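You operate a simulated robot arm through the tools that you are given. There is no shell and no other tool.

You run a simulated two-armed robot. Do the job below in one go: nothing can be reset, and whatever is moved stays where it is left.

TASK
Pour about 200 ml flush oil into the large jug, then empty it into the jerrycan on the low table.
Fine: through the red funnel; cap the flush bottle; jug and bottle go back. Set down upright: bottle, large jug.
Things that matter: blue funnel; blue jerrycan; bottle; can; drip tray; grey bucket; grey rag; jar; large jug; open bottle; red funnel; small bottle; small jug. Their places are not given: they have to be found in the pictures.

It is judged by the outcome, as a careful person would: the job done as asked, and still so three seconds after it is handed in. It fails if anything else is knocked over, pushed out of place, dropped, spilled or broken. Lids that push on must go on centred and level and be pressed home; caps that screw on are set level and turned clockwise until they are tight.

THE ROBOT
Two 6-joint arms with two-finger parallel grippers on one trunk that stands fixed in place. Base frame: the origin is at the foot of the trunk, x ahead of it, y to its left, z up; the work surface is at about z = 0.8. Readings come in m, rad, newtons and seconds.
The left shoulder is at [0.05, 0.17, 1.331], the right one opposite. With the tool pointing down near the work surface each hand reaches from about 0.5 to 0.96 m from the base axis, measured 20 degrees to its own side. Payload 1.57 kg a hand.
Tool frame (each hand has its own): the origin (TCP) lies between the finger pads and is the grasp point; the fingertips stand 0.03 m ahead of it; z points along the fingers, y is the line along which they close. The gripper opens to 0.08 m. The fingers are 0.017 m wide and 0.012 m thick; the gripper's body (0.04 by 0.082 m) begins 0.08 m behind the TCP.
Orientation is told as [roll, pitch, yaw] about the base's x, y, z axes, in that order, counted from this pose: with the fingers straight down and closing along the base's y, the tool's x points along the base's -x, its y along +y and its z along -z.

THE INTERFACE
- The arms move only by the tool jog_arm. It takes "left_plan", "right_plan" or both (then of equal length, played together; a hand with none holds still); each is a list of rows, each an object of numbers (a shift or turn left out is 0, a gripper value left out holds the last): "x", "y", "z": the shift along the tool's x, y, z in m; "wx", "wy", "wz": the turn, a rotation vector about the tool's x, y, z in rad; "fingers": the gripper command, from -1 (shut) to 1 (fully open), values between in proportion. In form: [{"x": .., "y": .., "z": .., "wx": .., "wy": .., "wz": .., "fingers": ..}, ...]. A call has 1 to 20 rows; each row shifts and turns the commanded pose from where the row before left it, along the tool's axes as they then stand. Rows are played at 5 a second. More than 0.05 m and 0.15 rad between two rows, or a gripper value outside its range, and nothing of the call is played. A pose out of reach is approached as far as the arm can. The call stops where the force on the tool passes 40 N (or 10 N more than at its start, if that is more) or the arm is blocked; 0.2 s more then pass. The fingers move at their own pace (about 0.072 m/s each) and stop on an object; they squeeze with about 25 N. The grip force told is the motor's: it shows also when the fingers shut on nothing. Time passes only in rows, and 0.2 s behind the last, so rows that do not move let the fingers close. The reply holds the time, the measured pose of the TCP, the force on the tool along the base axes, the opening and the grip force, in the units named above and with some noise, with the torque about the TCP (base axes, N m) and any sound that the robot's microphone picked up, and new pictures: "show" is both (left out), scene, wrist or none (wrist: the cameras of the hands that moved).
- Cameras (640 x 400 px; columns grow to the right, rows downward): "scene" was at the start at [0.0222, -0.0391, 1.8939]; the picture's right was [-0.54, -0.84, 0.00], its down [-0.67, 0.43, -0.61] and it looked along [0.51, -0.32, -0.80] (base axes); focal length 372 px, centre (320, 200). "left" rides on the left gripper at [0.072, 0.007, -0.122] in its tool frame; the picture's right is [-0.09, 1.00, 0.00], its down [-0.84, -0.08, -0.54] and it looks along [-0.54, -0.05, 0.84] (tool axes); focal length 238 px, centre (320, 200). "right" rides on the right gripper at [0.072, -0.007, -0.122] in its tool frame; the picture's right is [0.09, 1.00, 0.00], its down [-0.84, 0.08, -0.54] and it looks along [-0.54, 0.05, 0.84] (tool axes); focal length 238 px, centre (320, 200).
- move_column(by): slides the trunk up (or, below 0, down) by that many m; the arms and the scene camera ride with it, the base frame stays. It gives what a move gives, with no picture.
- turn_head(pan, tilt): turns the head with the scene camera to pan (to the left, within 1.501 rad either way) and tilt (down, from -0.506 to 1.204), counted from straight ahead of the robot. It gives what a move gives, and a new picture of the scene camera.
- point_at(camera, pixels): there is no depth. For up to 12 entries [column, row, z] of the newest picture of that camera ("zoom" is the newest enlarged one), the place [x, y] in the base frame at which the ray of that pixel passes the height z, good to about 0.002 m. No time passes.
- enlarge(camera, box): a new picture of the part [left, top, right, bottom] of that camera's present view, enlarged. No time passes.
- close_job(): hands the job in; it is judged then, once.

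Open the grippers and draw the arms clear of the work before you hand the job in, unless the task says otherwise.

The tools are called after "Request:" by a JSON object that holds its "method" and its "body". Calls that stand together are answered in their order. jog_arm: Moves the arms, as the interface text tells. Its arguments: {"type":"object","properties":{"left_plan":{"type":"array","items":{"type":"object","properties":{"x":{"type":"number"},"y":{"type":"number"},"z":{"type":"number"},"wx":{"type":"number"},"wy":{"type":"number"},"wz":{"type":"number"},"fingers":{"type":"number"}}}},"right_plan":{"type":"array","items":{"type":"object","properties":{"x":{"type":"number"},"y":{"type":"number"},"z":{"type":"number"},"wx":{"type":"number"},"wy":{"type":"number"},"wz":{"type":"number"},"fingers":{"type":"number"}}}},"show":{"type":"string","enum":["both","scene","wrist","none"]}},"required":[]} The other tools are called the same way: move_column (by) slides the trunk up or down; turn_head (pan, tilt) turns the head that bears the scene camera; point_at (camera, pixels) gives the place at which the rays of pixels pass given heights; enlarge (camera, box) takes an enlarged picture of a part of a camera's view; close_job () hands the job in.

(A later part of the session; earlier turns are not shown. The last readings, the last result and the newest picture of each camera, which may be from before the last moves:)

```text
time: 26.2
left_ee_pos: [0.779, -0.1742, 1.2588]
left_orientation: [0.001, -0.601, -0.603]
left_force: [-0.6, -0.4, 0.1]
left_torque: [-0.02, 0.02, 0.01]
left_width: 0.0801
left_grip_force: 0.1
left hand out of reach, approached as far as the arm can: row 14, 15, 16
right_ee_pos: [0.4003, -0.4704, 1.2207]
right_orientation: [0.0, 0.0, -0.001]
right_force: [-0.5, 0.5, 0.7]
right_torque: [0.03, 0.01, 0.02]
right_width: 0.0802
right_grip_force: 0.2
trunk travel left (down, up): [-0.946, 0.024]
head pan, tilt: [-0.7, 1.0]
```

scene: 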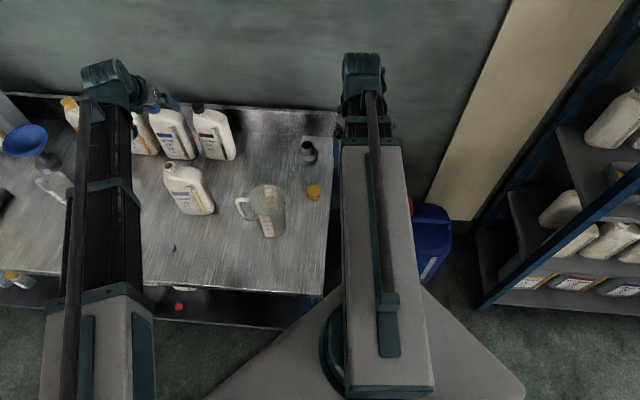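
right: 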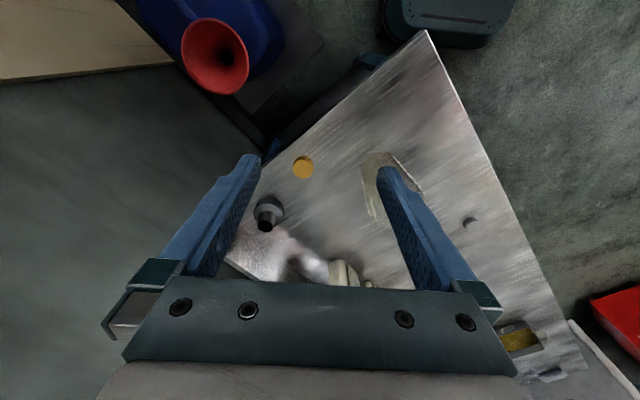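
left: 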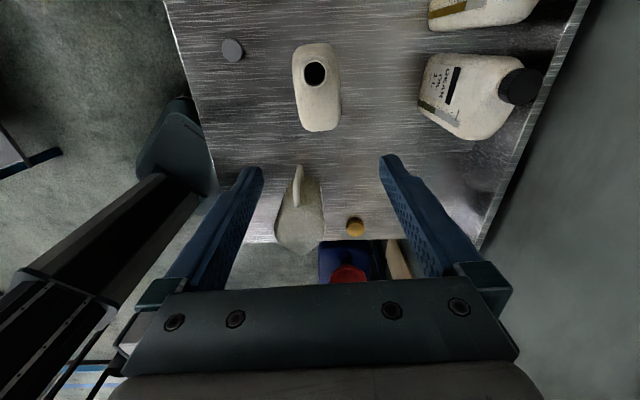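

z rose 0.038 with 0.6 rad of tilt, so the wrist pivots 0.218 m behind the TCP and z is set by the column. I'll extend the rehearsal to the pour position and tilt ~1.35.

Request:
{"method": "jog_arm", "body": {"left_plan": [{"wy": -0.15}, {"wy": -0.15}, {"wy": -0.15}, {"wy": -0.15}, {"wy": -0.15}, {"y": -0.04}, {"y": -0.04}, {"y": -0.04}, {"y": -0.04}, {"y": -0.04}, {}], "show": "both"}}

```text
time: 28.6
left_ee_pos: [0.6681, -0.3336, 1.3923]
left_orientation: [-0.002, -1.347, -0.6]
left_force: [-0.4, -0.1, 0.5]
left_torque: [-0.01, -0.01, 0.02]
left_width: 0.0797
left_grip_force: 0.0
left hand out of reach, approached as far as the arm can: row 1, 2, 3, 4, 5
right_ee_pos: [0.4009, -0.4704, 1.2212]
right_orientation: [-0.001, 0.0, 0.001]
right_force: [-1.7, 0.0, -0.7]
right_torque: [0.0, 0.0, -0.01]
right_width: 0.0801
right_grip_force: 0.1
trunk travel left (down, up): [-0.946, 0.024]
head pan, tilt: [-0.7, 1.0]
```

scene: 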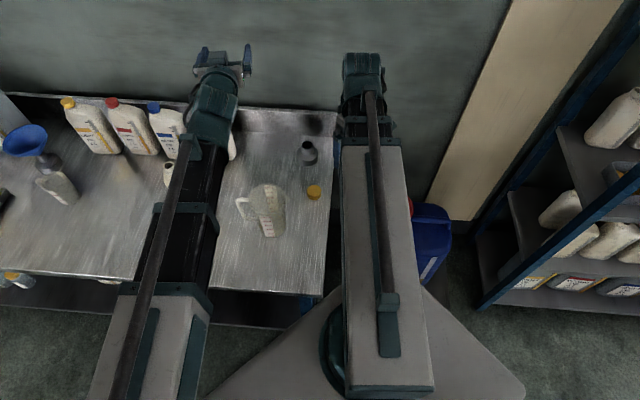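
left: 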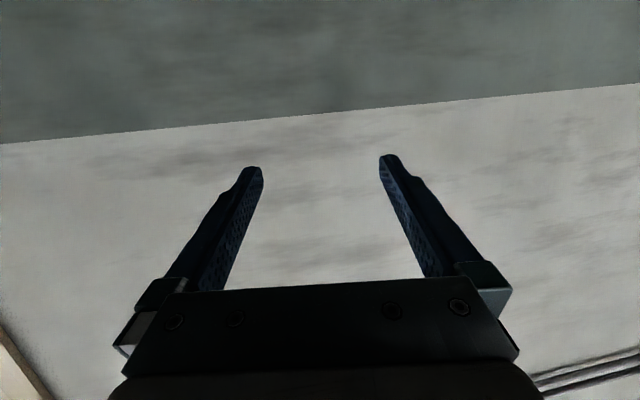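

The rehearsal worked (z=1.39 at tilt 1.35). I return the left hand to the bottle grip pose in reverse, and shift the right hand a bit further right.

Request:
{"method": "jog_arm", "body": {"left_plan": [{"wy": 0.15}, {"wy": 0.15}, {"wy": 0.15}, {"wy": 0.15}, {"wy": 0.15}, {"wy": 0.15}, {"wy": 0.15}, {"wy": 0.15}, {"wy": 0.15}, {"y": 0.0391}, {"y": 0.0391}, {"y": 0.0391}, {"y": 0.0391}, {"y": 0.0391}], "right_plan": [{"x": 0.01, "y": -0.03}, {"x": 0.01, "y": -0.03}, {"x": 0.01, "y": -0.02}, {}, {}, {}, {}, {}, {}, {}, {}, {}, {}, {}], "show": "none"}}

Request:
{"method": "jog_arm", "body": {"left_plan": [{"wz": 0.1417}, {"wz": 0.1417}, {"wz": 0.1417}, {"wz": 0.1417}, {"wz": 0.1417}, {"wz": 0.1417}, {"wz": 0.1417}, {"wz": 0.1417}, {"wz": 0.1417}, {"wz": 0.1417}, {"wz": 0.1417}, {"wz": 0.1417}, {}], "show": "wrist"}}

```text
time: 31.6
left_ee_pos: [0.7765, -0.1755, 1.22]
left_orientation: [0.0, 0.001, -0.602]
left_force: [1.1, 0.7, 0.1]
left_torque: [-0.03, -0.01, -0.01]
left_width: 0.0799
left_grip_force: 0.1
left hand out of reach, approached as far as the arm can: row 1, 2, 3, 4, 5, 6, 7, 8, 10
right_ee_pos: [0.3711, -0.5493, 1.2216]
right_orientation: [0.0, 0.0, -0.001]
right_force: [-0.1, 0.0, 0.1]
right_torque: [-0.02, 0.01, -0.03]
right_width: 0.0799
right_grip_force: 0.0
right hand out of reach, approached as far as the arm can: row 2
trunk travel left (down, up): [-0.946, 0.024]
head pan, tilt: [-0.7, 1.0]
```

```text
time: 34.4
left_ee_pos: [0.7771, -0.1763, 1.2212]
left_orientation: [0.0, 0.0, -2.305]
left_force: [0.0, -0.4, 0.2]
left_torque: [-0.01, -0.02, 0.0]
left_width: 0.0798
left_grip_force: 0.0
right_ee_pos: [0.3708, -0.5495, 1.2205]
right_orientation: [0.001, -0.001, 0.0]
right_force: [0.7, 0.1, -0.1]
right_torque: [0.01, 0.01, 0.0]
right_width: 0.08
right_grip_force: 0.0
trunk travel left (down, up): [-0.946, 0.024]
head pan, tilt: [-0.7, 1.0]
```

left: 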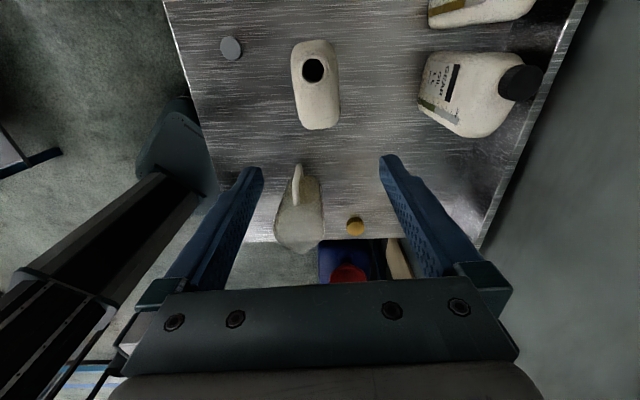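

At (0.777,-0.176). I'll zoom in and check the outline centre relative to the hand at this yaw.

Request:
{"method": "enlarge", "body": {"camera": "left", "box": [270, 30, 370, 140]}}

Request:
{"method": "point_at", "body": {"camera": "zoom", "pixels": [[218, 100, 0.94], [378, 100, 0.94], [228, 200, 0.94], [390, 200, 0.94], [240, 280, 0.94], [397, 280, 0.94], [305, 152, 1.03], [320, 360, 0.94], [300, 40, 0.94]]}}

```text
3.64 times, centred on (320, 85) of left
```

zoom: 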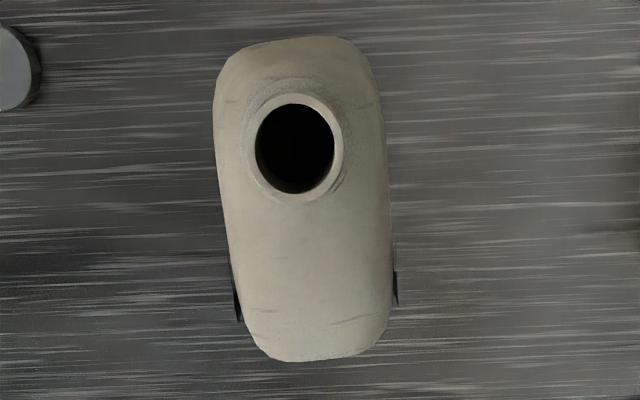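

```text
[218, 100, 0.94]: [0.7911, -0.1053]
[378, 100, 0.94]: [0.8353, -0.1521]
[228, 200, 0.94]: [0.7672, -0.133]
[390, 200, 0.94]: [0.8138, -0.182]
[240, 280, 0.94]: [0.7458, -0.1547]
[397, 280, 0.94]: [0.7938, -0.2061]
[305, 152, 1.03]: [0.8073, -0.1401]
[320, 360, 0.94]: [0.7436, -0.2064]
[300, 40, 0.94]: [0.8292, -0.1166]
```

The midline passes (0.7767,-0.1727); I nudge the hand there with a small yaw trim, then lower the column 0.17 m so the tips come just under mouth height.

Request:
{"method": "jog_arm", "body": {"left_plan": [{"x": 0.0024, "y": -0.0027, "wz": -0.025}, {}], "show": "none"}}

Request:
{"method": "move_column", "body": {"by": -0.17}}

Request:
{"method": "enlarge", "body": {"camera": "left", "box": [160, 0, 480, 300]}}

Request:
{"method": "enlarge", "body": {"camera": "scene", "box": [60, 60, 360, 300]}}

```text
time: 35.0
left_ee_pos: [0.7759, -0.1707, 1.2206]
left_orientation: [0.001, 0.002, -2.278]
left_force: [0.4, 0.0, 0.0]
left_torque: [-0.03, 0.02, -0.02]
left_width: 0.0799
left_grip_force: 0.0
right_ee_pos: [0.3699, -0.5502, 1.2206]
right_orientation: [0.0, 0.0, -0.001]
right_force: [-0.4, 0.1, -0.2]
right_torque: [-0.01, -0.01, -0.03]
right_width: 0.0801
right_grip_force: 0.1
trunk travel left (down, up): [-0.946, 0.024]
head pan, tilt: [-0.7, 1.0]
```

```text
time: 36.9
left_ee_pos: [0.7764, -0.1716, 1.0504]
left_orientation: [0.0, 0.0, -2.278]
left_force: [-1.1, 0.2, 0.3]
left_torque: [0.02, 0.04, 0.0]
left_width: 0.0801
left_grip_force: 0.0
right_ee_pos: [0.3707, -0.5495, 1.0516]
right_orientation: [0.0, -0.001, -0.001]
right_force: [0.6, -0.3, 0.7]
right_torque: [-0.02, -0.01, 0.02]
right_width: 0.08
right_grip_force: 0.0
trunk travel left (down, up): [-0.776, 0.194]
head pan, tilt: [-0.7, 1.0]
```

```text
1.33 times, centred on (320, 150) of left
```

zoom: 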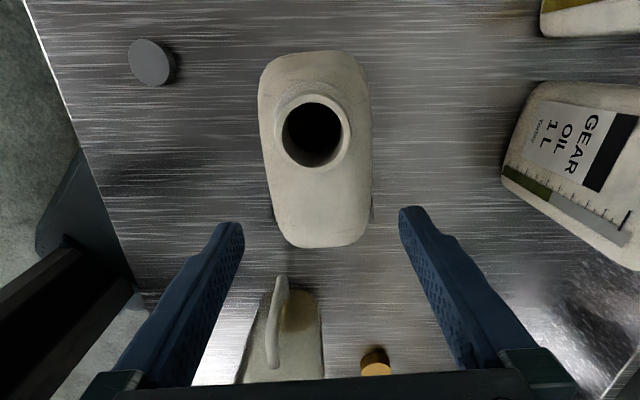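

```text
1.67 times, centred on (210, 180) of scene
```

zoom: 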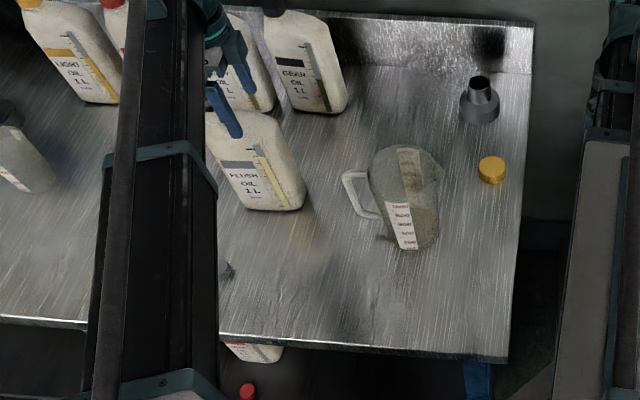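

The bottle lies centred between the fingers. I lower another 0.07 m, watching forces.

Request:
{"method": "move_column", "body": {"by": -0.07}}

Request:
{"method": "enlarge", "body": {"camera": "left", "box": [160, 0, 480, 300]}}

Request:
{"method": "enlarge", "body": {"camera": "scene", "box": [110, 60, 250, 200]}}

```text
time: 38.0
left_ee_pos: [0.7761, -0.1715, 0.9811]
left_orientation: [0.001, 0.0, -2.279]
left_force: [-0.3, -0.1, 0.1]
left_torque: [-0.02, -0.01, 0.01]
left_width: 0.0801
left_grip_force: 0.0
right_ee_pos: [0.37, -0.5499, 0.9797]
right_orientation: [0.001, -0.001, 0.001]
right_force: [0.0, 0.2, 0.8]
right_torque: [0.0, 0.01, 0.0]
right_width: 0.08
right_grip_force: 0.0
trunk travel left (down, up): [-0.706, 0.264]
head pan, tilt: [-0.7, 1.0]
```

```text
1.33 times, centred on (320, 150) of left
```

zoom: 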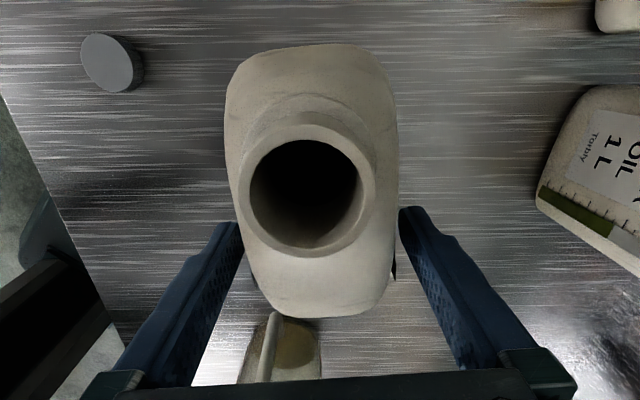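

```text
2.86 times, centred on (180, 130) of scene
```

zoom: 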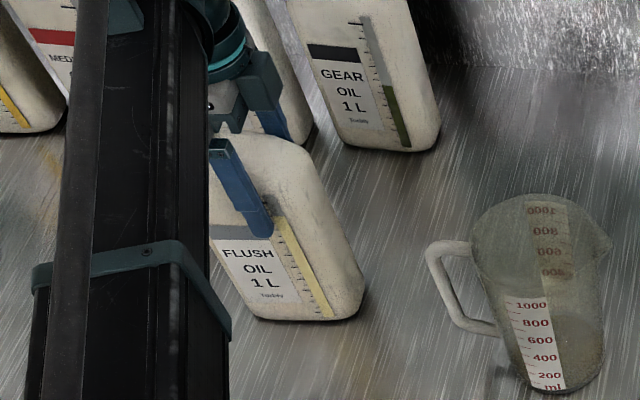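

Neck clears the palm by a few mm; I shift 4 mm further from the neck and lower in two small steps.

Request:
{"method": "jog_arm", "body": {"left_plan": [{"x": -0.004}, {}], "show": "none"}}

Request:
{"method": "move_column", "body": {"by": -0.03}}

Request:
{"method": "move_column", "body": {"by": -0.02}}

Request:
{"method": "enlarge", "body": {"camera": "left", "box": [160, 0, 480, 300]}}

Request:
{"method": "enlarge", "body": {"camera": "scene", "box": [110, 60, 250, 200]}}

```text
time: 38.6
left_ee_pos: [0.7741, -0.1738, 0.9796]
left_orientation: [0.0, 0.003, -2.276]
left_force: [-0.2, 0.5, -0.3]
left_torque: [-0.02, 0.03, 0.01]
left_width: 0.0801
left_grip_force: 0.0
right_ee_pos: [0.3711, -0.5504, 0.9802]
right_orientation: [0.0, 0.001, 0.0]
right_force: [-0.7, 1.1, 0.2]
right_torque: [-0.02, 0.04, 0.01]
right_width: 0.0801
right_grip_force: 0.0
trunk travel left (down, up): [-0.706, 0.264]
head pan, tilt: [-0.7, 1.0]
```

```text
time: 39.3
left_ee_pos: [0.7741, -0.1736, 0.9507]
left_orientation: [-0.001, -0.001, -2.277]
left_force: [-1.0, -0.3, -0.4]
left_torque: [0.0, 0.03, -0.01]
left_width: 0.0803
left_grip_force: 0.0
right_ee_pos: [0.3706, -0.5492, 0.9507]
right_orientation: [0.0, 0.001, 0.0]
right_force: [-0.1, 0.6, 0.3]
right_torque: [-0.03, -0.03, 0.03]
right_width: 0.08
right_grip_force: 0.1
trunk travel left (down, up): [-0.676, 0.294]
head pan, tilt: [-0.7, 1.0]
```

```text
time: 40.0
left_ee_pos: [0.7732, -0.1745, 0.9304]
left_orientation: [0.0, 0.0, -2.277]
left_force: [0.4, 0.3, -0.9]
left_torque: [-0.04, 0.01, 0.01]
left_width: 0.0799
left_grip_force: 0.0
right_ee_pos: [0.3709, -0.5504, 0.9297]
right_orientation: [0.001, 0.0, 0.0]
right_force: [0.1, 0.3, -1.0]
right_torque: [0.0, -0.01, 0.0]
right_width: 0.0801
right_grip_force: 0.0
trunk travel left (down, up): [-0.656, 0.314]
head pan, tilt: [-0.7, 1.0]
```

```text
1.33 times, centred on (320, 150) of left
```

zoom: 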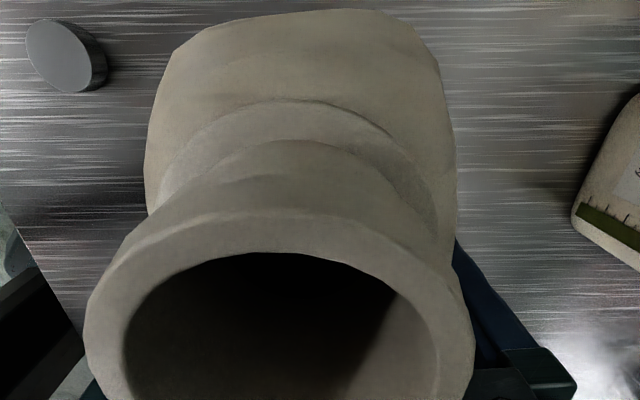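

```text
2.86 times, centred on (180, 130) of scene
```

zoom: 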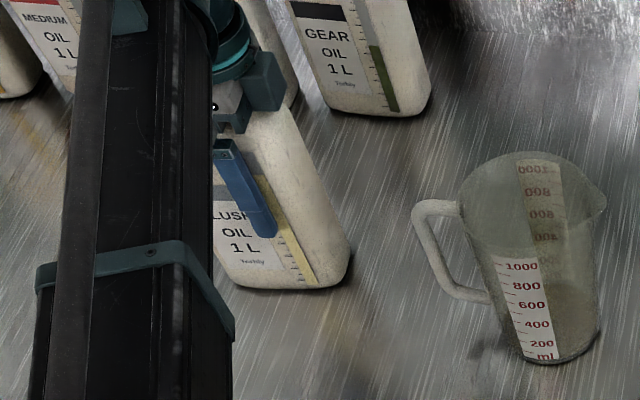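

No contact at z=0.93 and the fingers straddle the bottle. I close the left gripper.

Request:
{"method": "jog_arm", "body": {"left_plan": [{"fingers": -1}, {"fingers": -1}, {"fingers": -1}, {"fingers": -1}], "show": "none"}}

Request:
{"method": "enlarge", "body": {"camera": "scene", "box": [110, 60, 250, 200]}}

```text
time: 41.0
left_ee_pos: [0.7735, -0.1741, 0.931]
left_orientation: [0.0, -0.002, -2.279]
left_force: [3.5, -2.9, 2.9]
left_torque: [-0.16, -0.18, -0.08]
left_width: 0.0617
left_grip_force: 24.6
right_ee_pos: [0.3696, -0.5496, 0.9304]
right_orientation: [0.0, 0.001, 0.0]
right_force: [0.2, 0.3, -0.4]
right_torque: [0.03, -0.03, -0.03]
right_width: 0.0799
right_grip_force: 0.1
trunk travel left (down, up): [-0.656, 0.314]
head pan, tilt: [-0.7, 1.0]
```

```text
2.86 times, centred on (180, 130) of scene
```

zoom: 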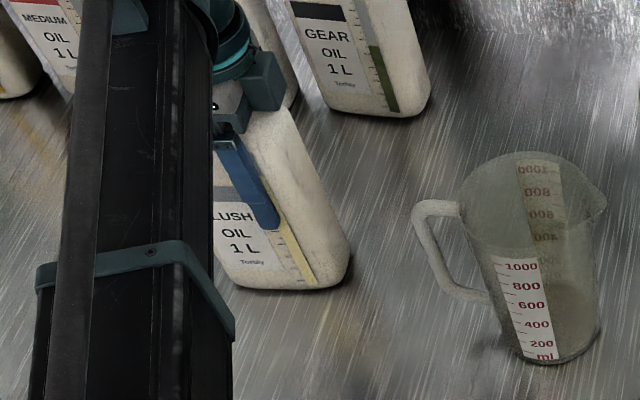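

Gripped at 0.062 m width. I lift 0.03 m first and read the weight.

Request:
{"method": "move_column", "body": {"by": 0.03}}

Request:
{"method": "enlarge", "body": {"camera": "scene", "box": [110, 60, 250, 200]}}

```text
time: 41.7
left_ee_pos: [0.774, -0.1743, 0.9598]
left_orientation: [-0.002, 0.0, -2.278]
left_force: [0.4, 0.1, -8.0]
left_torque: [-0.13, 0.12, -0.01]
left_width: 0.0616
left_grip_force: 24.6
right_ee_pos: [0.3711, -0.5498, 0.9598]
right_orientation: [0.002, 0.0, 0.0]
right_force: [-0.3, 0.1, -0.1]
right_torque: [-0.01, -0.01, 0.0]
right_width: 0.0798
right_grip_force: 0.1
trunk travel left (down, up): [-0.686, 0.284]
head pan, tilt: [-0.7, 1.0]
```

```text
2.86 times, centred on (180, 130) of scene
```

zoom: 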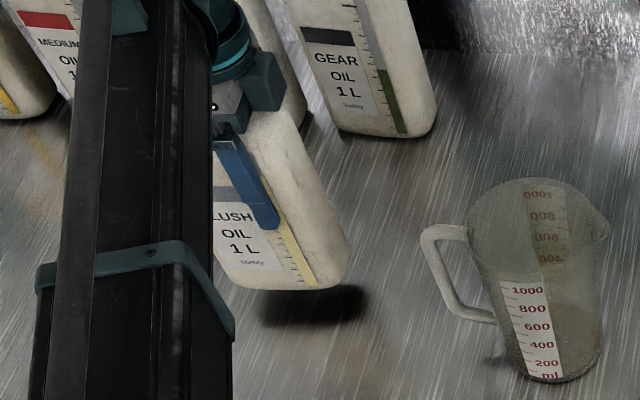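

The bottle hangs steadily (about 8 N). I raise the column 0.21 m so its base clears everything, then turn it.

Request:
{"method": "move_column", "body": {"by": 0.21}}

Request:
{"method": "jog_arm", "body": {"left_plan": [{"wz": -0.14}, {"wz": -0.14}, {"wz": -0.14}, {"wz": -0.14}, {"wz": -0.14}, {"wz": -0.14}, {"wz": -0.14}, {"wz": -0.14}, {"wz": -0.14}, {"wz": -0.14}, {"wz": -0.14}, {"wz": -0.14}, {}], "show": "scene"}}

```text
time: 44.0
left_ee_pos: [0.7742, -0.1743, 1.1702]
left_orientation: [0.002, -0.001, -2.279]
left_force: [-1.2, -0.2, -9.0]
left_torque: [-0.17, 0.14, 0.03]
left_width: 0.0616
left_grip_force: 24.8
right_ee_pos: [0.3719, -0.5502, 1.1696]
right_orientation: [0.0, 0.0, 0.001]
right_force: [0.5, 0.4, -1.1]
right_torque: [-0.03, 0.01, -0.01]
right_width: 0.0802
right_grip_force: 0.1
trunk travel left (down, up): [-0.896, 0.074]
head pan, tilt: [-0.7, 1.0]
```

```text
time: 46.8
left_ee_pos: [0.7746, -0.1739, 1.1701]
left_orientation: [0.001, 0.001, -0.595]
left_force: [-0.5, 0.0, -8.2]
left_torque: [-0.12, -0.15, -0.01]
left_width: 0.0617
left_grip_force: 24.8
right_ee_pos: [0.3724, -0.5496, 1.1692]
right_orientation: [0.001, 0.001, 0.001]
right_force: [-0.4, 0.3, -0.2]
right_torque: [0.03, 0.02, -0.01]
right_width: 0.08
right_grip_force: 0.1
trunk travel left (down, up): [-0.896, 0.074]
head pan, tilt: [-0.7, 1.0]
```

scene: 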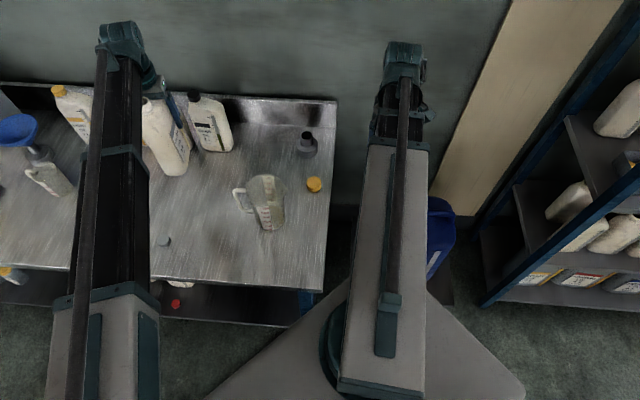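

The bottle's neck now faces the robot. I translate toward the jug and begin the tilt to 0.6 rad (below the pouring angle).

Request:
{"method": "jog_arm", "body": {"left_plan": [{"x": -0.0064, "y": -0.037}, {"x": -0.0064, "y": -0.037}, {"x": -0.0064, "y": -0.037}, {"x": -0.0064, "y": -0.037}, {"x": -0.0064, "y": -0.037}, {"x": -0.0064, "y": -0.037}, {}, {"wy": -0.1}, {"wy": -0.1}, {"wy": -0.1}, {"wy": -0.1}, {"wy": -0.1}, {"wy": -0.1}, {}], "show": "both"}}

```text
time: 49.8
left_ee_pos: [0.6815, -0.3794, 1.2082]
left_orientation: [0.001, -0.599, -0.599]
left_force: [-0.2, -0.2, -7.2]
left_torque: [0.02, 0.03, 0.01]
left_width: 0.0616
left_grip_force: 25.2
left hand out of reach, approached as far as the arm can: row 9, 10, 11, 12, 13
right_ee_pos: [0.3718, -0.5504, 1.17]
right_orientation: [0.0, 0.0, 0.001]
right_force: [0.2, -0.7, -0.3]
right_torque: [0.01, 0.03, 0.0]
right_width: 0.0798
right_grip_force: 0.0
trunk travel left (down, up): [-0.896, 0.074]
head pan, tilt: [-0.7, 1.0]
```

scene: 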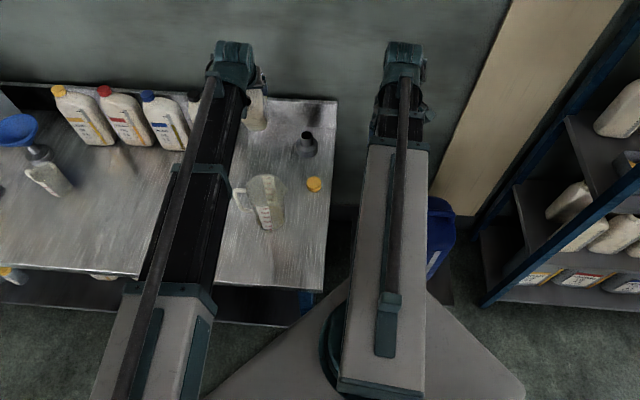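
left: 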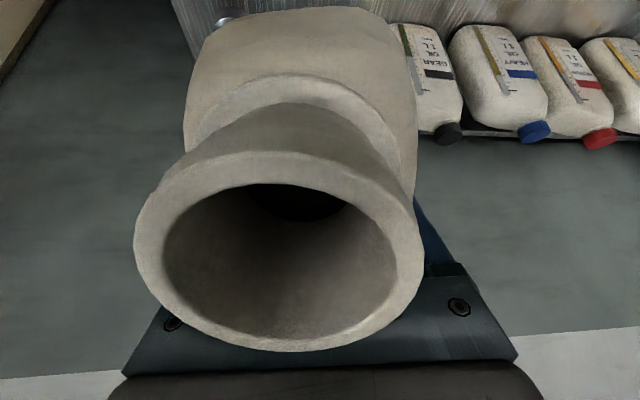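

The left camera looks straight at the mouth, dry at tilt 0.6. I lower the column 0.22 m and then tilt to 0.8 while watching the mouth.

Request:
{"method": "move_column", "body": {"by": -0.22}}

Request:
{"method": "jog_arm", "body": {"left_plan": [{"wy": -0.1}, {"wy": -0.1}, {}], "show": "both"}}

```text
time: 52.1
left_ee_pos: [0.6816, -0.38, 0.9886]
left_orientation: [0.0, -0.597, -0.598]
left_force: [1.4, -0.1, -7.8]
left_torque: [0.01, 0.0, 0.02]
left_width: 0.0617
left_grip_force: 25.4
right_ee_pos: [0.3709, -0.5514, 0.9497]
right_orientation: [0.0, -0.001, 0.0]
right_force: [-0.1, 0.4, -0.2]
right_torque: [0.01, -0.02, 0.02]
right_width: 0.0799
right_grip_force: 0.0
trunk travel left (down, up): [-0.676, 0.294]
head pan, tilt: [-0.7, 1.0]
```

```text
time: 52.9
left_ee_pos: [0.6816, -0.3792, 1.0166]
left_orientation: [0.0, -0.798, -0.596]
left_force: [0.0, -0.4, -9.0]
left_torque: [0.05, 0.06, 0.01]
left_width: 0.0616
left_grip_force: 24.9
left hand out of reach, approached as far as the arm can: row 1, 2
right_ee_pos: [0.371, -0.5501, 0.9516]
right_orientation: [0.0, 0.002, 0.001]
right_force: [0.2, -0.4, 0.5]
right_torque: [0.02, -0.01, -0.01]
right_width: 0.08
right_grip_force: 0.1
trunk travel left (down, up): [-0.676, 0.294]
head pan, tilt: [-0.7, 1.0]
```

scene: 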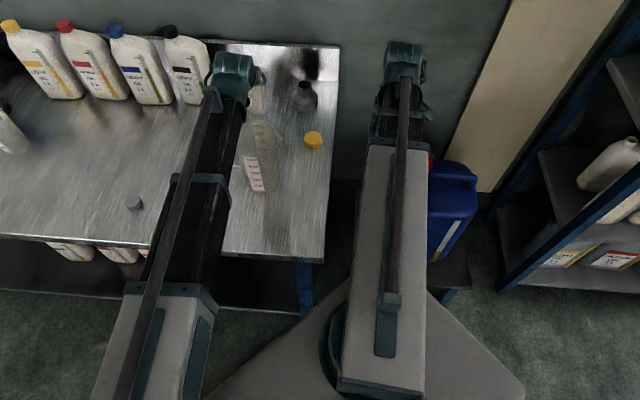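
left: 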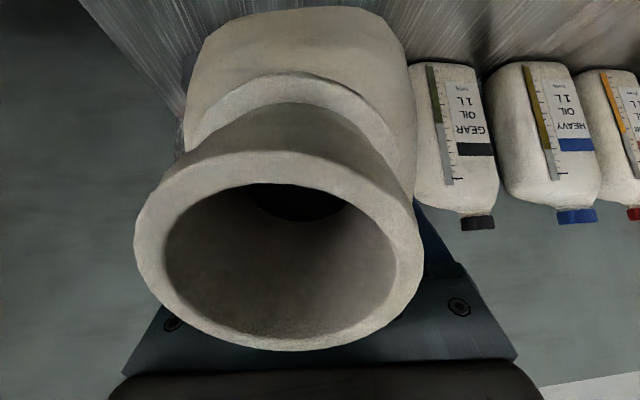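

No oil at the lip at tilt 0.8. I'll check the mouth-over-jug alignment with the right camera and a close scene view.

Request:
{"method": "enlarge", "body": {"camera": "right", "box": [320, 0, 640, 200]}}

Request:
{"method": "enlarge", "body": {"camera": "scene", "box": [200, 40, 330, 210]}}

```text
2.00 times, centred on (480, 100) of right
```

zoom: 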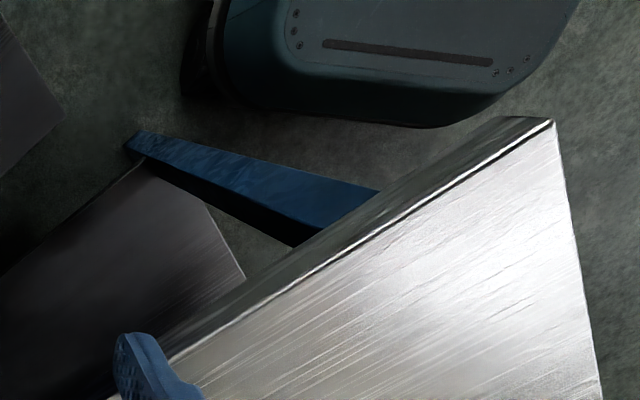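

```text
2.35 times, centred on (265, 125) of scene
```

zoom: 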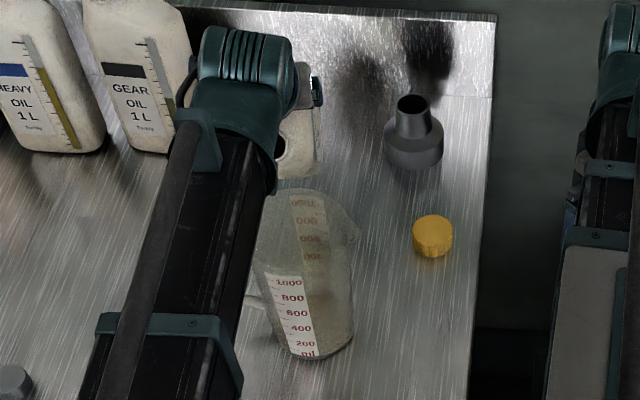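

Request:
{"method": "enlarge", "body": {"camera": "right", "box": [0, 0, 640, 400]}}

Request:
{"method": "enlarge", "body": {"camera": "scene", "box": [235, 70, 285, 110]}}

Request:
{"method": "enlarge", "body": {"camera": "scene", "box": [235, 115, 305, 200]}}

```text
1.00 times, centred on (320, 200) of right (not enlarged: the box is as wide or as high as the picture)
```

zoom: 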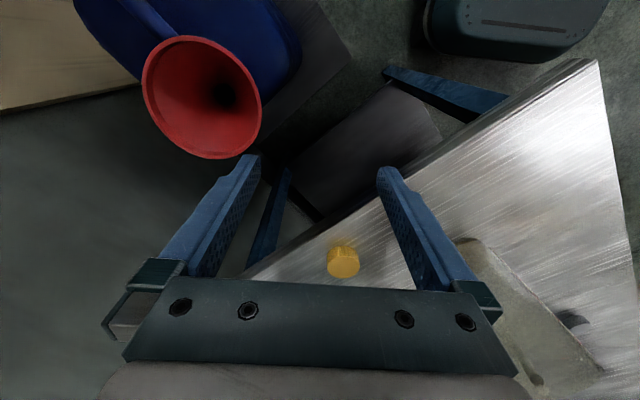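

```text
10.00 times, centred on (260, 90) of scene
```

zoom: 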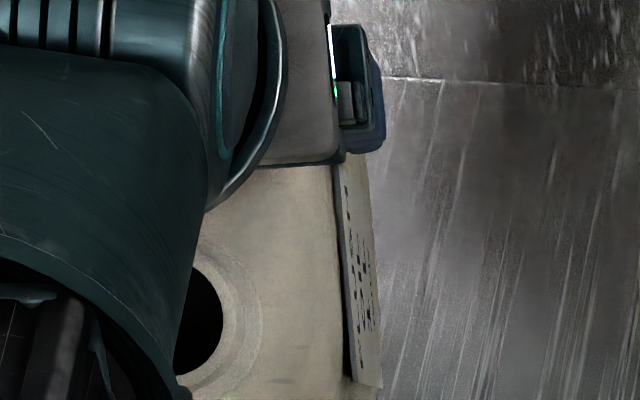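

```text
4.71 times, centred on (270, 158) of scene
```

zoom: 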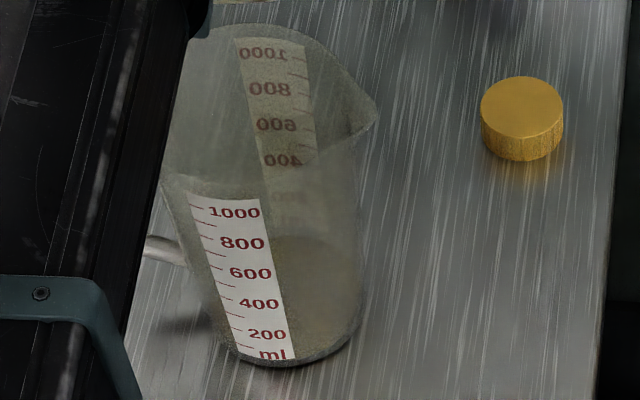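

Mouth is just at the jug's far side and lip well above the rim. I tilt to 0.9 and lower 0.03 m, then look again.

Request:
{"method": "jog_arm", "body": {"left_plan": [{"wy": -0.05}, {"wy": -0.05}, {}], "show": "none"}}

Request:
{"method": "move_column", "body": {"by": -0.03}}

Request:
{"method": "jog_arm", "body": {"left_plan": [{"wy": -0.05}, {}], "show": "wrist"}}

```text
time: 53.7
left_ee_pos: [0.6808, -0.3794, 1.0322]
left_orientation: [0.0, -0.898, -0.596]
left_force: [0.0, 0.0, -7.9]
left_torque: [0.09, 0.14, 0.0]
left_width: 0.0618
left_grip_force: 24.9
left hand out of reach, approached as far as the arm can: row 1, 2
right_ee_pos: [0.3712, -0.5499, 0.9509]
right_orientation: [0.002, 0.0, -0.001]
right_force: [-0.5, 0.2, 0.4]
right_torque: [-0.04, 0.03, 0.0]
right_width: 0.0801
right_grip_force: 0.0
trunk travel left (down, up): [-0.676, 0.294]
head pan, tilt: [-0.7, 1.0]
```

```text
time: 54.5
left_ee_pos: [0.6802, -0.3796, 1.0034]
left_orientation: [0.0, -0.896, -0.597]
left_force: [0.6, 0.6, -8.7]
left_torque: [0.04, 0.14, -0.02]
left_width: 0.0615
left_grip_force: 25.4
right_ee_pos: [0.371, -0.5502, 0.9207]
right_orientation: [0.0, 0.0, -0.001]
right_force: [-0.8, 0.4, -0.6]
right_torque: [-0.03, 0.01, 0.01]
right_width: 0.0801
right_grip_force: 0.0
trunk travel left (down, up): [-0.646, 0.324]
head pan, tilt: [-0.7, 1.0]
```

```text
time: 55.1
left_ee_pos: [0.6816, -0.3782, 1.0121]
left_orientation: [0.0, -0.947, -0.597]
left_force: [0.3, -0.7, -8.4]
left_torque: [0.08, 0.09, 0.0]
left_width: 0.0615
left_grip_force: 24.9
left hand out of reach, approached as far as the arm can: row 1
right_ee_pos: [0.3715, -0.5501, 0.9215]
right_orientation: [-0.001, 0.002, 0.001]
right_force: [0.3, -0.5, -0.6]
right_torque: [-0.01, -0.02, 0.02]
right_width: 0.0801
right_grip_force: 0.2
trunk travel left (down, up): [-0.646, 0.324]
head pan, tilt: [-0.7, 1.0]
```

left: 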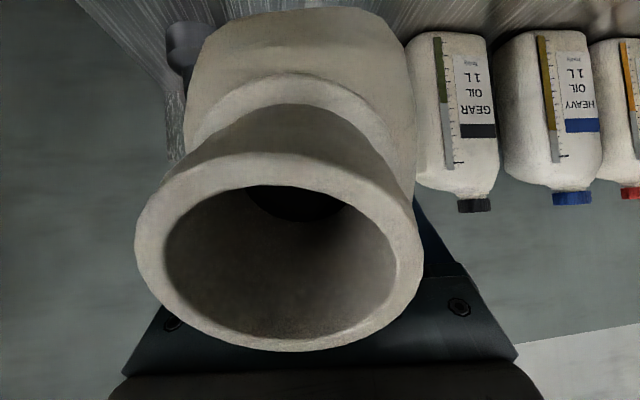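

Still dry at 0.95. I continue in 0.05 steps, watching the mouth and listening for sound.

Request:
{"method": "jog_arm", "body": {"left_plan": [{"wy": -0.05}, {}], "show": "none"}}

Request:
{"method": "jog_arm", "body": {"left_plan": [{"wy": -0.05}, {}], "show": "wrist"}}

```text
time: 55.7
left_ee_pos: [0.6804, -0.3789, 1.0201]
left_orientation: [0.001, -0.995, -0.596]
left_force: [0.0, -0.6, -8.6]
left_torque: [0.09, 0.11, -0.01]
left_width: 0.0615
left_grip_force: 24.5
left hand out of reach, approached as far as the arm can: row 1
right_ee_pos: [0.3719, -0.5506, 0.9198]
right_orientation: [-0.001, 0.0, -0.001]
right_force: [0.2, -0.2, 0.0]
right_torque: [0.0, 0.02, 0.0]
right_width: 0.0799
right_grip_force: 0.0
trunk travel left (down, up): [-0.646, 0.324]
head pan, tilt: [-0.7, 1.0]
```

```text
time: 56.3
left_ee_pos: [0.6818, -0.3792, 1.03]
left_orientation: [0.001, -1.045, -0.597]
left_force: [-0.4, -0.2, -7.4]
left_torque: [0.08, 0.14, -0.01]
left_width: 0.0615
left_grip_force: 25.0
left hand out of reach, approached as far as the arm can: row 1
right_ee_pos: [0.3717, -0.5509, 0.9201]
right_orientation: [-0.002, -0.001, 0.001]
right_force: [0.2, 1.1, -0.3]
right_torque: [0.01, -0.01, 0.03]
right_width: 0.08
right_grip_force: 0.1
trunk travel left (down, up): [-0.646, 0.324]
head pan, tilt: [-0.7, 1.0]
```

left: 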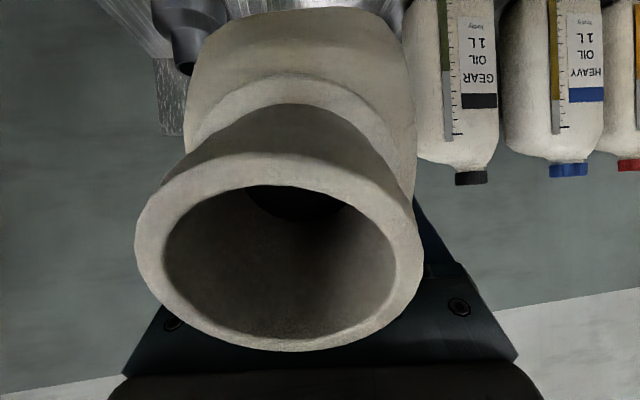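

Request:
{"method": "jog_arm", "body": {"left_plan": [{"wy": -0.05}, {}], "show": "none"}}

Request:
{"method": "enlarge", "body": {"camera": "scene", "box": [215, 60, 315, 200]}}

```text
time: 56.9
left_ee_pos: [0.6809, -0.3793, 1.0393]
left_orientation: [0.0, -1.095, -0.596]
left_force: [0.2, 0.5, -8.0]
left_torque: [0.12, 0.16, 0.03]
left_width: 0.0618
left_grip_force: 25.1
left hand out of reach, approached as far as the arm can: row 1
right_ee_pos: [0.3715, -0.55, 0.9208]
right_orientation: [0.0, 0.001, 0.001]
right_force: [0.0, -0.1, 0.0]
right_torque: [0.02, 0.02, 0.01]
right_width: 0.0801
right_grip_force: 0.0
trunk travel left (down, up): [-0.646, 0.324]
head pan, tilt: [-0.7, 1.0]
```

```text
2.86 times, centred on (265, 130) of scene
```

zoom: 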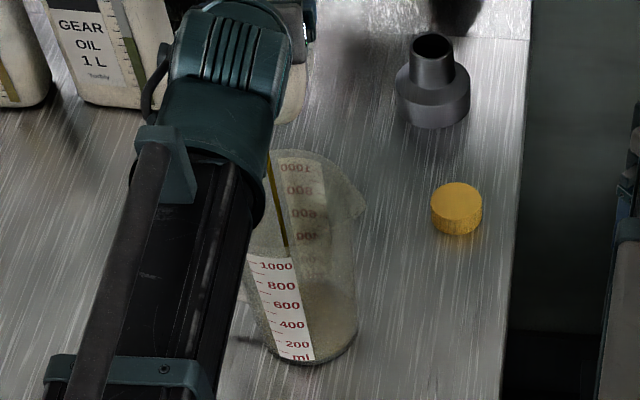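

A thin stream is now visible falling into the jug at zoom (275,200). I hold for a short while and look at the level.

Request:
{"method": "jog_arm", "body": {"left_plan": [{}, {}, {}], "show": "wrist"}}

Request:
{"method": "enlarge", "body": {"camera": "scene", "box": [235, 90, 305, 200]}}

```text
time: 57.7
left_ee_pos: [0.6805, -0.3787, 1.0394]
left_orientation: [-0.001, -1.094, -0.596]
left_force: [-0.2, -0.1, -7.8]
left_torque: [0.08, 0.18, 0.01]
left_width: 0.0614
left_grip_force: 24.9
right_ee_pos: [0.3712, -0.5505, 0.9208]
right_orientation: [0.0, 0.0, 0.0]
right_force: [-0.2, -0.5, 0.1]
right_torque: [0.0, -0.01, 0.01]
right_width: 0.0803
right_grip_force: 0.1
trunk travel left (down, up): [-0.646, 0.324]
head pan, tilt: [-0.7, 1.0]
```

left: 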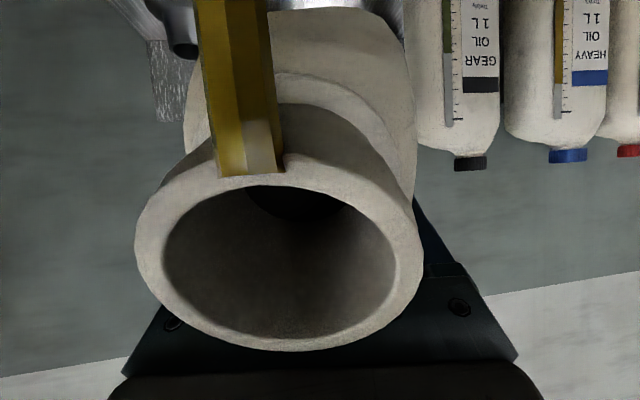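

```text
3.64 times, centred on (270, 145) of scene
```

zoom: 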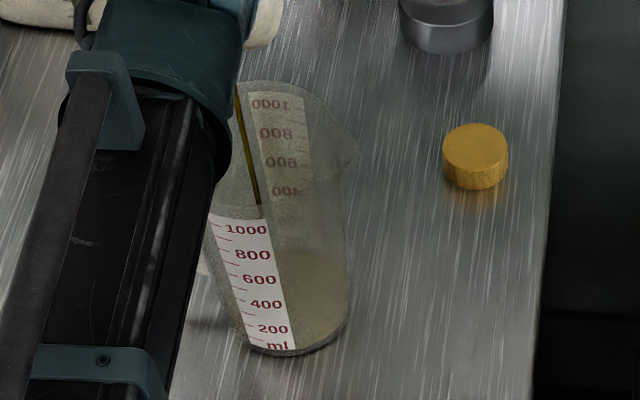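

The stream runs over the lower lip, and pouring seems to be self-limiting at a given tilt. I hold two more seconds at this angle.

Request:
{"method": "jog_arm", "body": {"left_plan": [{}, {}, {}, {}, {}, {}], "show": "wrist"}}

Request:
{"method": "enlarge", "body": {"camera": "scene", "box": [235, 90, 305, 200]}}

```text
time: 59.1
left_ee_pos: [0.6809, -0.3776, 1.0397]
left_orientation: [0.0, -1.095, -0.597]
left_force: [0.7, -0.3, -8.5]
left_torque: [0.09, 0.13, 0.03]
left_width: 0.0617
left_grip_force: 25.4
right_ee_pos: [0.3709, -0.5506, 0.9202]
right_orientation: [0.0, 0.001, 0.001]
right_force: [0.0, 0.5, -0.1]
right_torque: [0.01, 0.0, -0.02]
right_width: 0.0801
right_grip_force: 0.1
trunk travel left (down, up): [-0.646, 0.324]
head pan, tilt: [-0.7, 1.0]
```

left: 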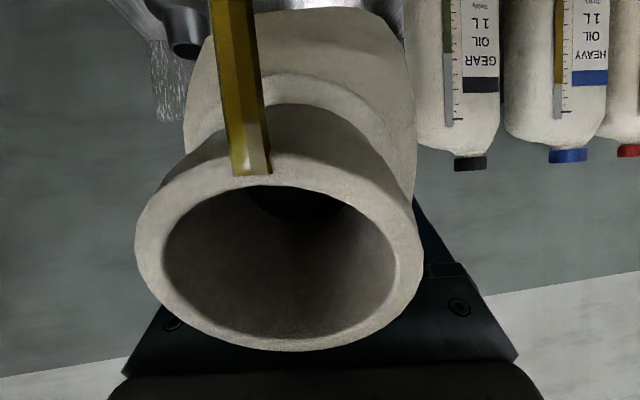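

```text
3.64 times, centred on (270, 145) of scene
```

zoom: 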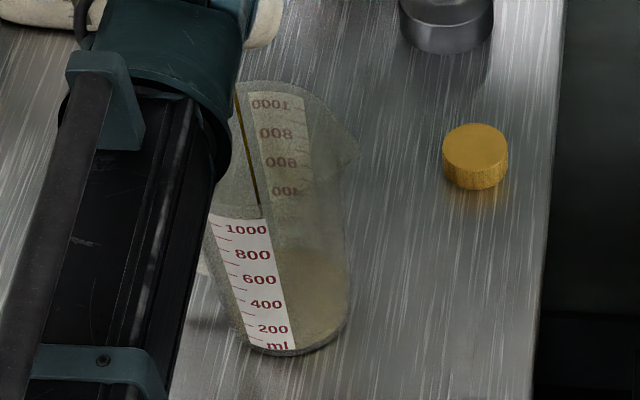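

The stream is thinning. I wait further until it nearly stops.

Request:
{"method": "jog_arm", "body": {"left_plan": [{}, {}, {}, {}, {}, {}, {}, {}], "show": "wrist"}}

Request:
{"method": "enlarge", "body": {"camera": "scene", "box": [235, 90, 305, 200]}}

```text
time: 60.9
left_ee_pos: [0.6803, -0.3784, 1.0386]
left_orientation: [0.0, -1.096, -0.598]
left_force: [0.6, -0.6, -7.2]
left_torque: [0.09, 0.14, -0.02]
left_width: 0.0617
left_grip_force: 25.3
right_ee_pos: [0.3706, -0.5497, 0.9186]
right_orientation: [0.0, 0.001, 0.0]
right_force: [0.1, 0.6, 0.5]
right_torque: [0.01, -0.02, 0.0]
right_width: 0.0801
right_grip_force: 0.0
trunk travel left (down, up): [-0.646, 0.324]
head pan, tilt: [-0.7, 1.0]
```

left: 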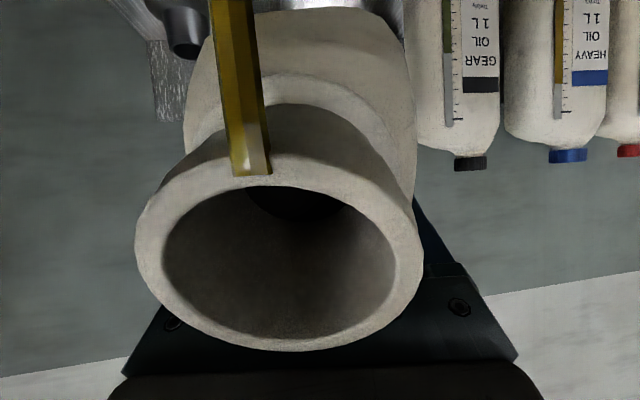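

```text
3.64 times, centred on (270, 145) of scene
```

zoom: 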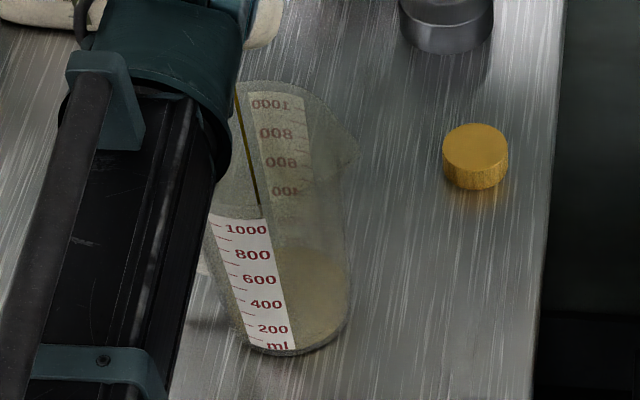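

The thin stream continues. I'll zoom strongly on the jug's lower part to estimate the level against the marks.

Request:
{"method": "enlarge", "body": {"camera": "scene", "box": [285, 150, 335, 190]}}

Request:
{"method": "enlarge", "body": {"camera": "scene", "box": [240, 145, 290, 190]}}

```text
10.00 times, centred on (310, 170) of scene
```

zoom: 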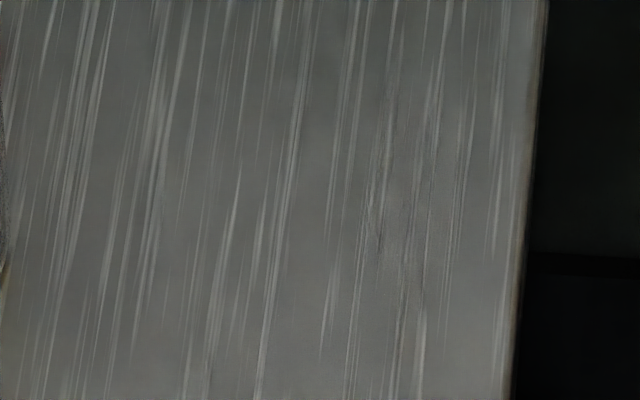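

```text
8.89 times, centred on (265, 168) of scene
```

zoom: 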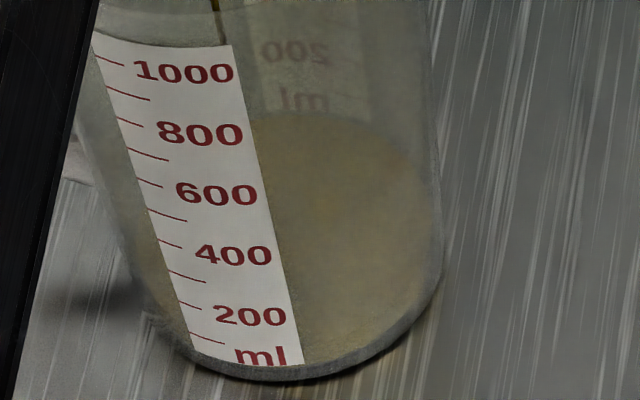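

The rear scale shows the surface's back edge at y≈113, just under the mirrored "ml" text – about 40 ml in the jug. I tilt on to 1.15 and hold 3 s.

Request:
{"method": "jog_arm", "body": {"left_plan": [{"wy": -0.03}, {"wy": -0.025}, {}, {}, {}, {}, {}, {}, {}, {}], "show": "wrist"}}

Request:
{"method": "enlarge", "body": {"camera": "scene", "box": [240, 145, 290, 190]}}

Request:
{"method": "enlarge", "body": {"camera": "scene", "box": [235, 90, 305, 200]}}

```text
time: 63.1
left_ee_pos: [0.681, -0.3795, 1.0497]
left_orientation: [-0.002, -1.148, -0.598]
left_force: [0.7, 0.0, -8.0]
left_torque: [0.1, 0.21, 0.0]
left_width: 0.0614
left_grip_force: 25.0
left hand out of reach, approached as far as the arm can: row 1, 2
right_ee_pos: [0.3717, -0.55, 0.9195]
right_orientation: [0.0, -0.002, 0.0]
right_force: [0.2, 0.0, 0.7]
right_torque: [0.02, 0.01, -0.01]
right_width: 0.0799
right_grip_force: 0.1
trunk travel left (down, up): [-0.646, 0.324]
head pan, tilt: [-0.7, 1.0]
```

left: 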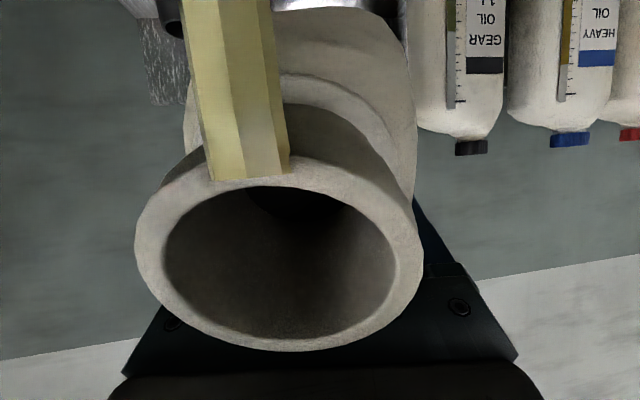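

```text
8.89 times, centred on (265, 168) of scene
```

zoom: 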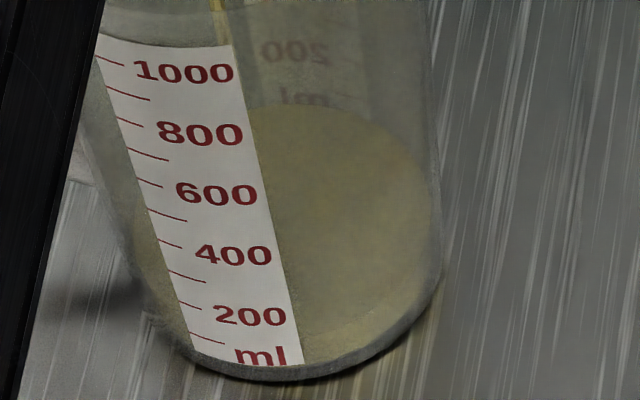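

```text
3.64 times, centred on (270, 145) of scene
```

zoom: 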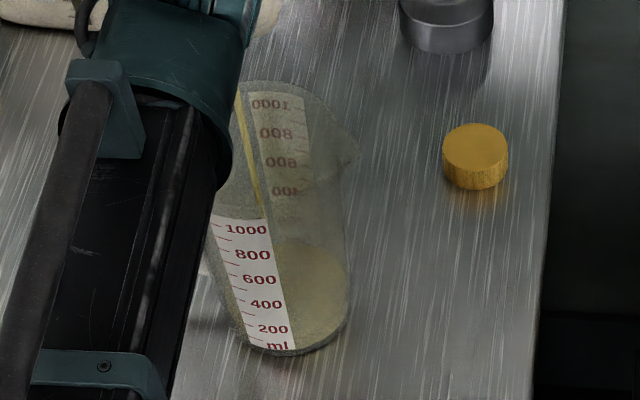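

Surface back edge now at y≈104 (~60 ml). I tilt on to 1.2 and hold.

Request:
{"method": "jog_arm", "body": {"left_plan": [{"wy": -0.03}, {"wy": -0.02}, {}, {}, {}, {}, {}, {}, {}, {}, {}], "show": "wrist"}}

Request:
{"method": "enlarge", "body": {"camera": "scene", "box": [240, 145, 290, 190]}}

Request:
{"method": "enlarge", "body": {"camera": "scene", "box": [235, 90, 305, 200]}}

```text
time: 65.5
left_ee_pos: [0.6813, -0.3802, 1.06]
left_orientation: [0.0, -1.198, -0.596]
left_force: [-0.3, 0.2, -7.7]
left_torque: [0.12, 0.15, 0.03]
left_width: 0.0616
left_grip_force: 25.0
left hand out of reach, approached as far as the arm can: row 1, 2
right_ee_pos: [0.3711, -0.5503, 0.9209]
right_orientation: [0.0, -0.002, 0.0]
right_force: [-0.3, -0.4, -0.2]
right_torque: [-0.01, 0.03, 0.03]
right_width: 0.08
right_grip_force: 0.0
trunk travel left (down, up): [-0.646, 0.324]
head pan, tilt: [-0.7, 1.0]
```

left: 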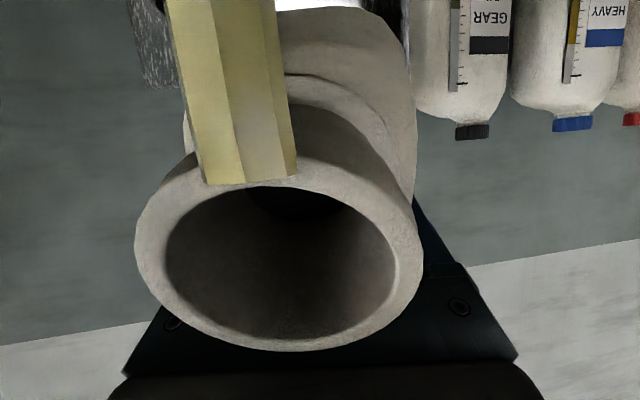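

```text
8.89 times, centred on (265, 168) of scene
```

zoom: 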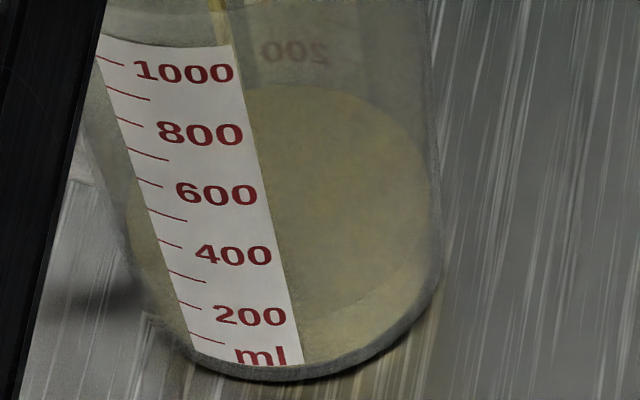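

```text
3.64 times, centred on (270, 145) of scene
```

zoom: 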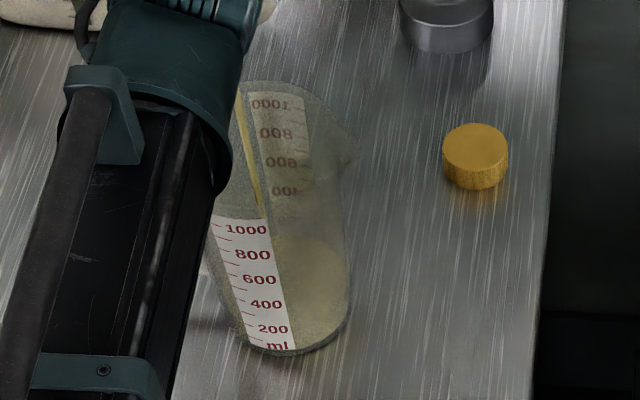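

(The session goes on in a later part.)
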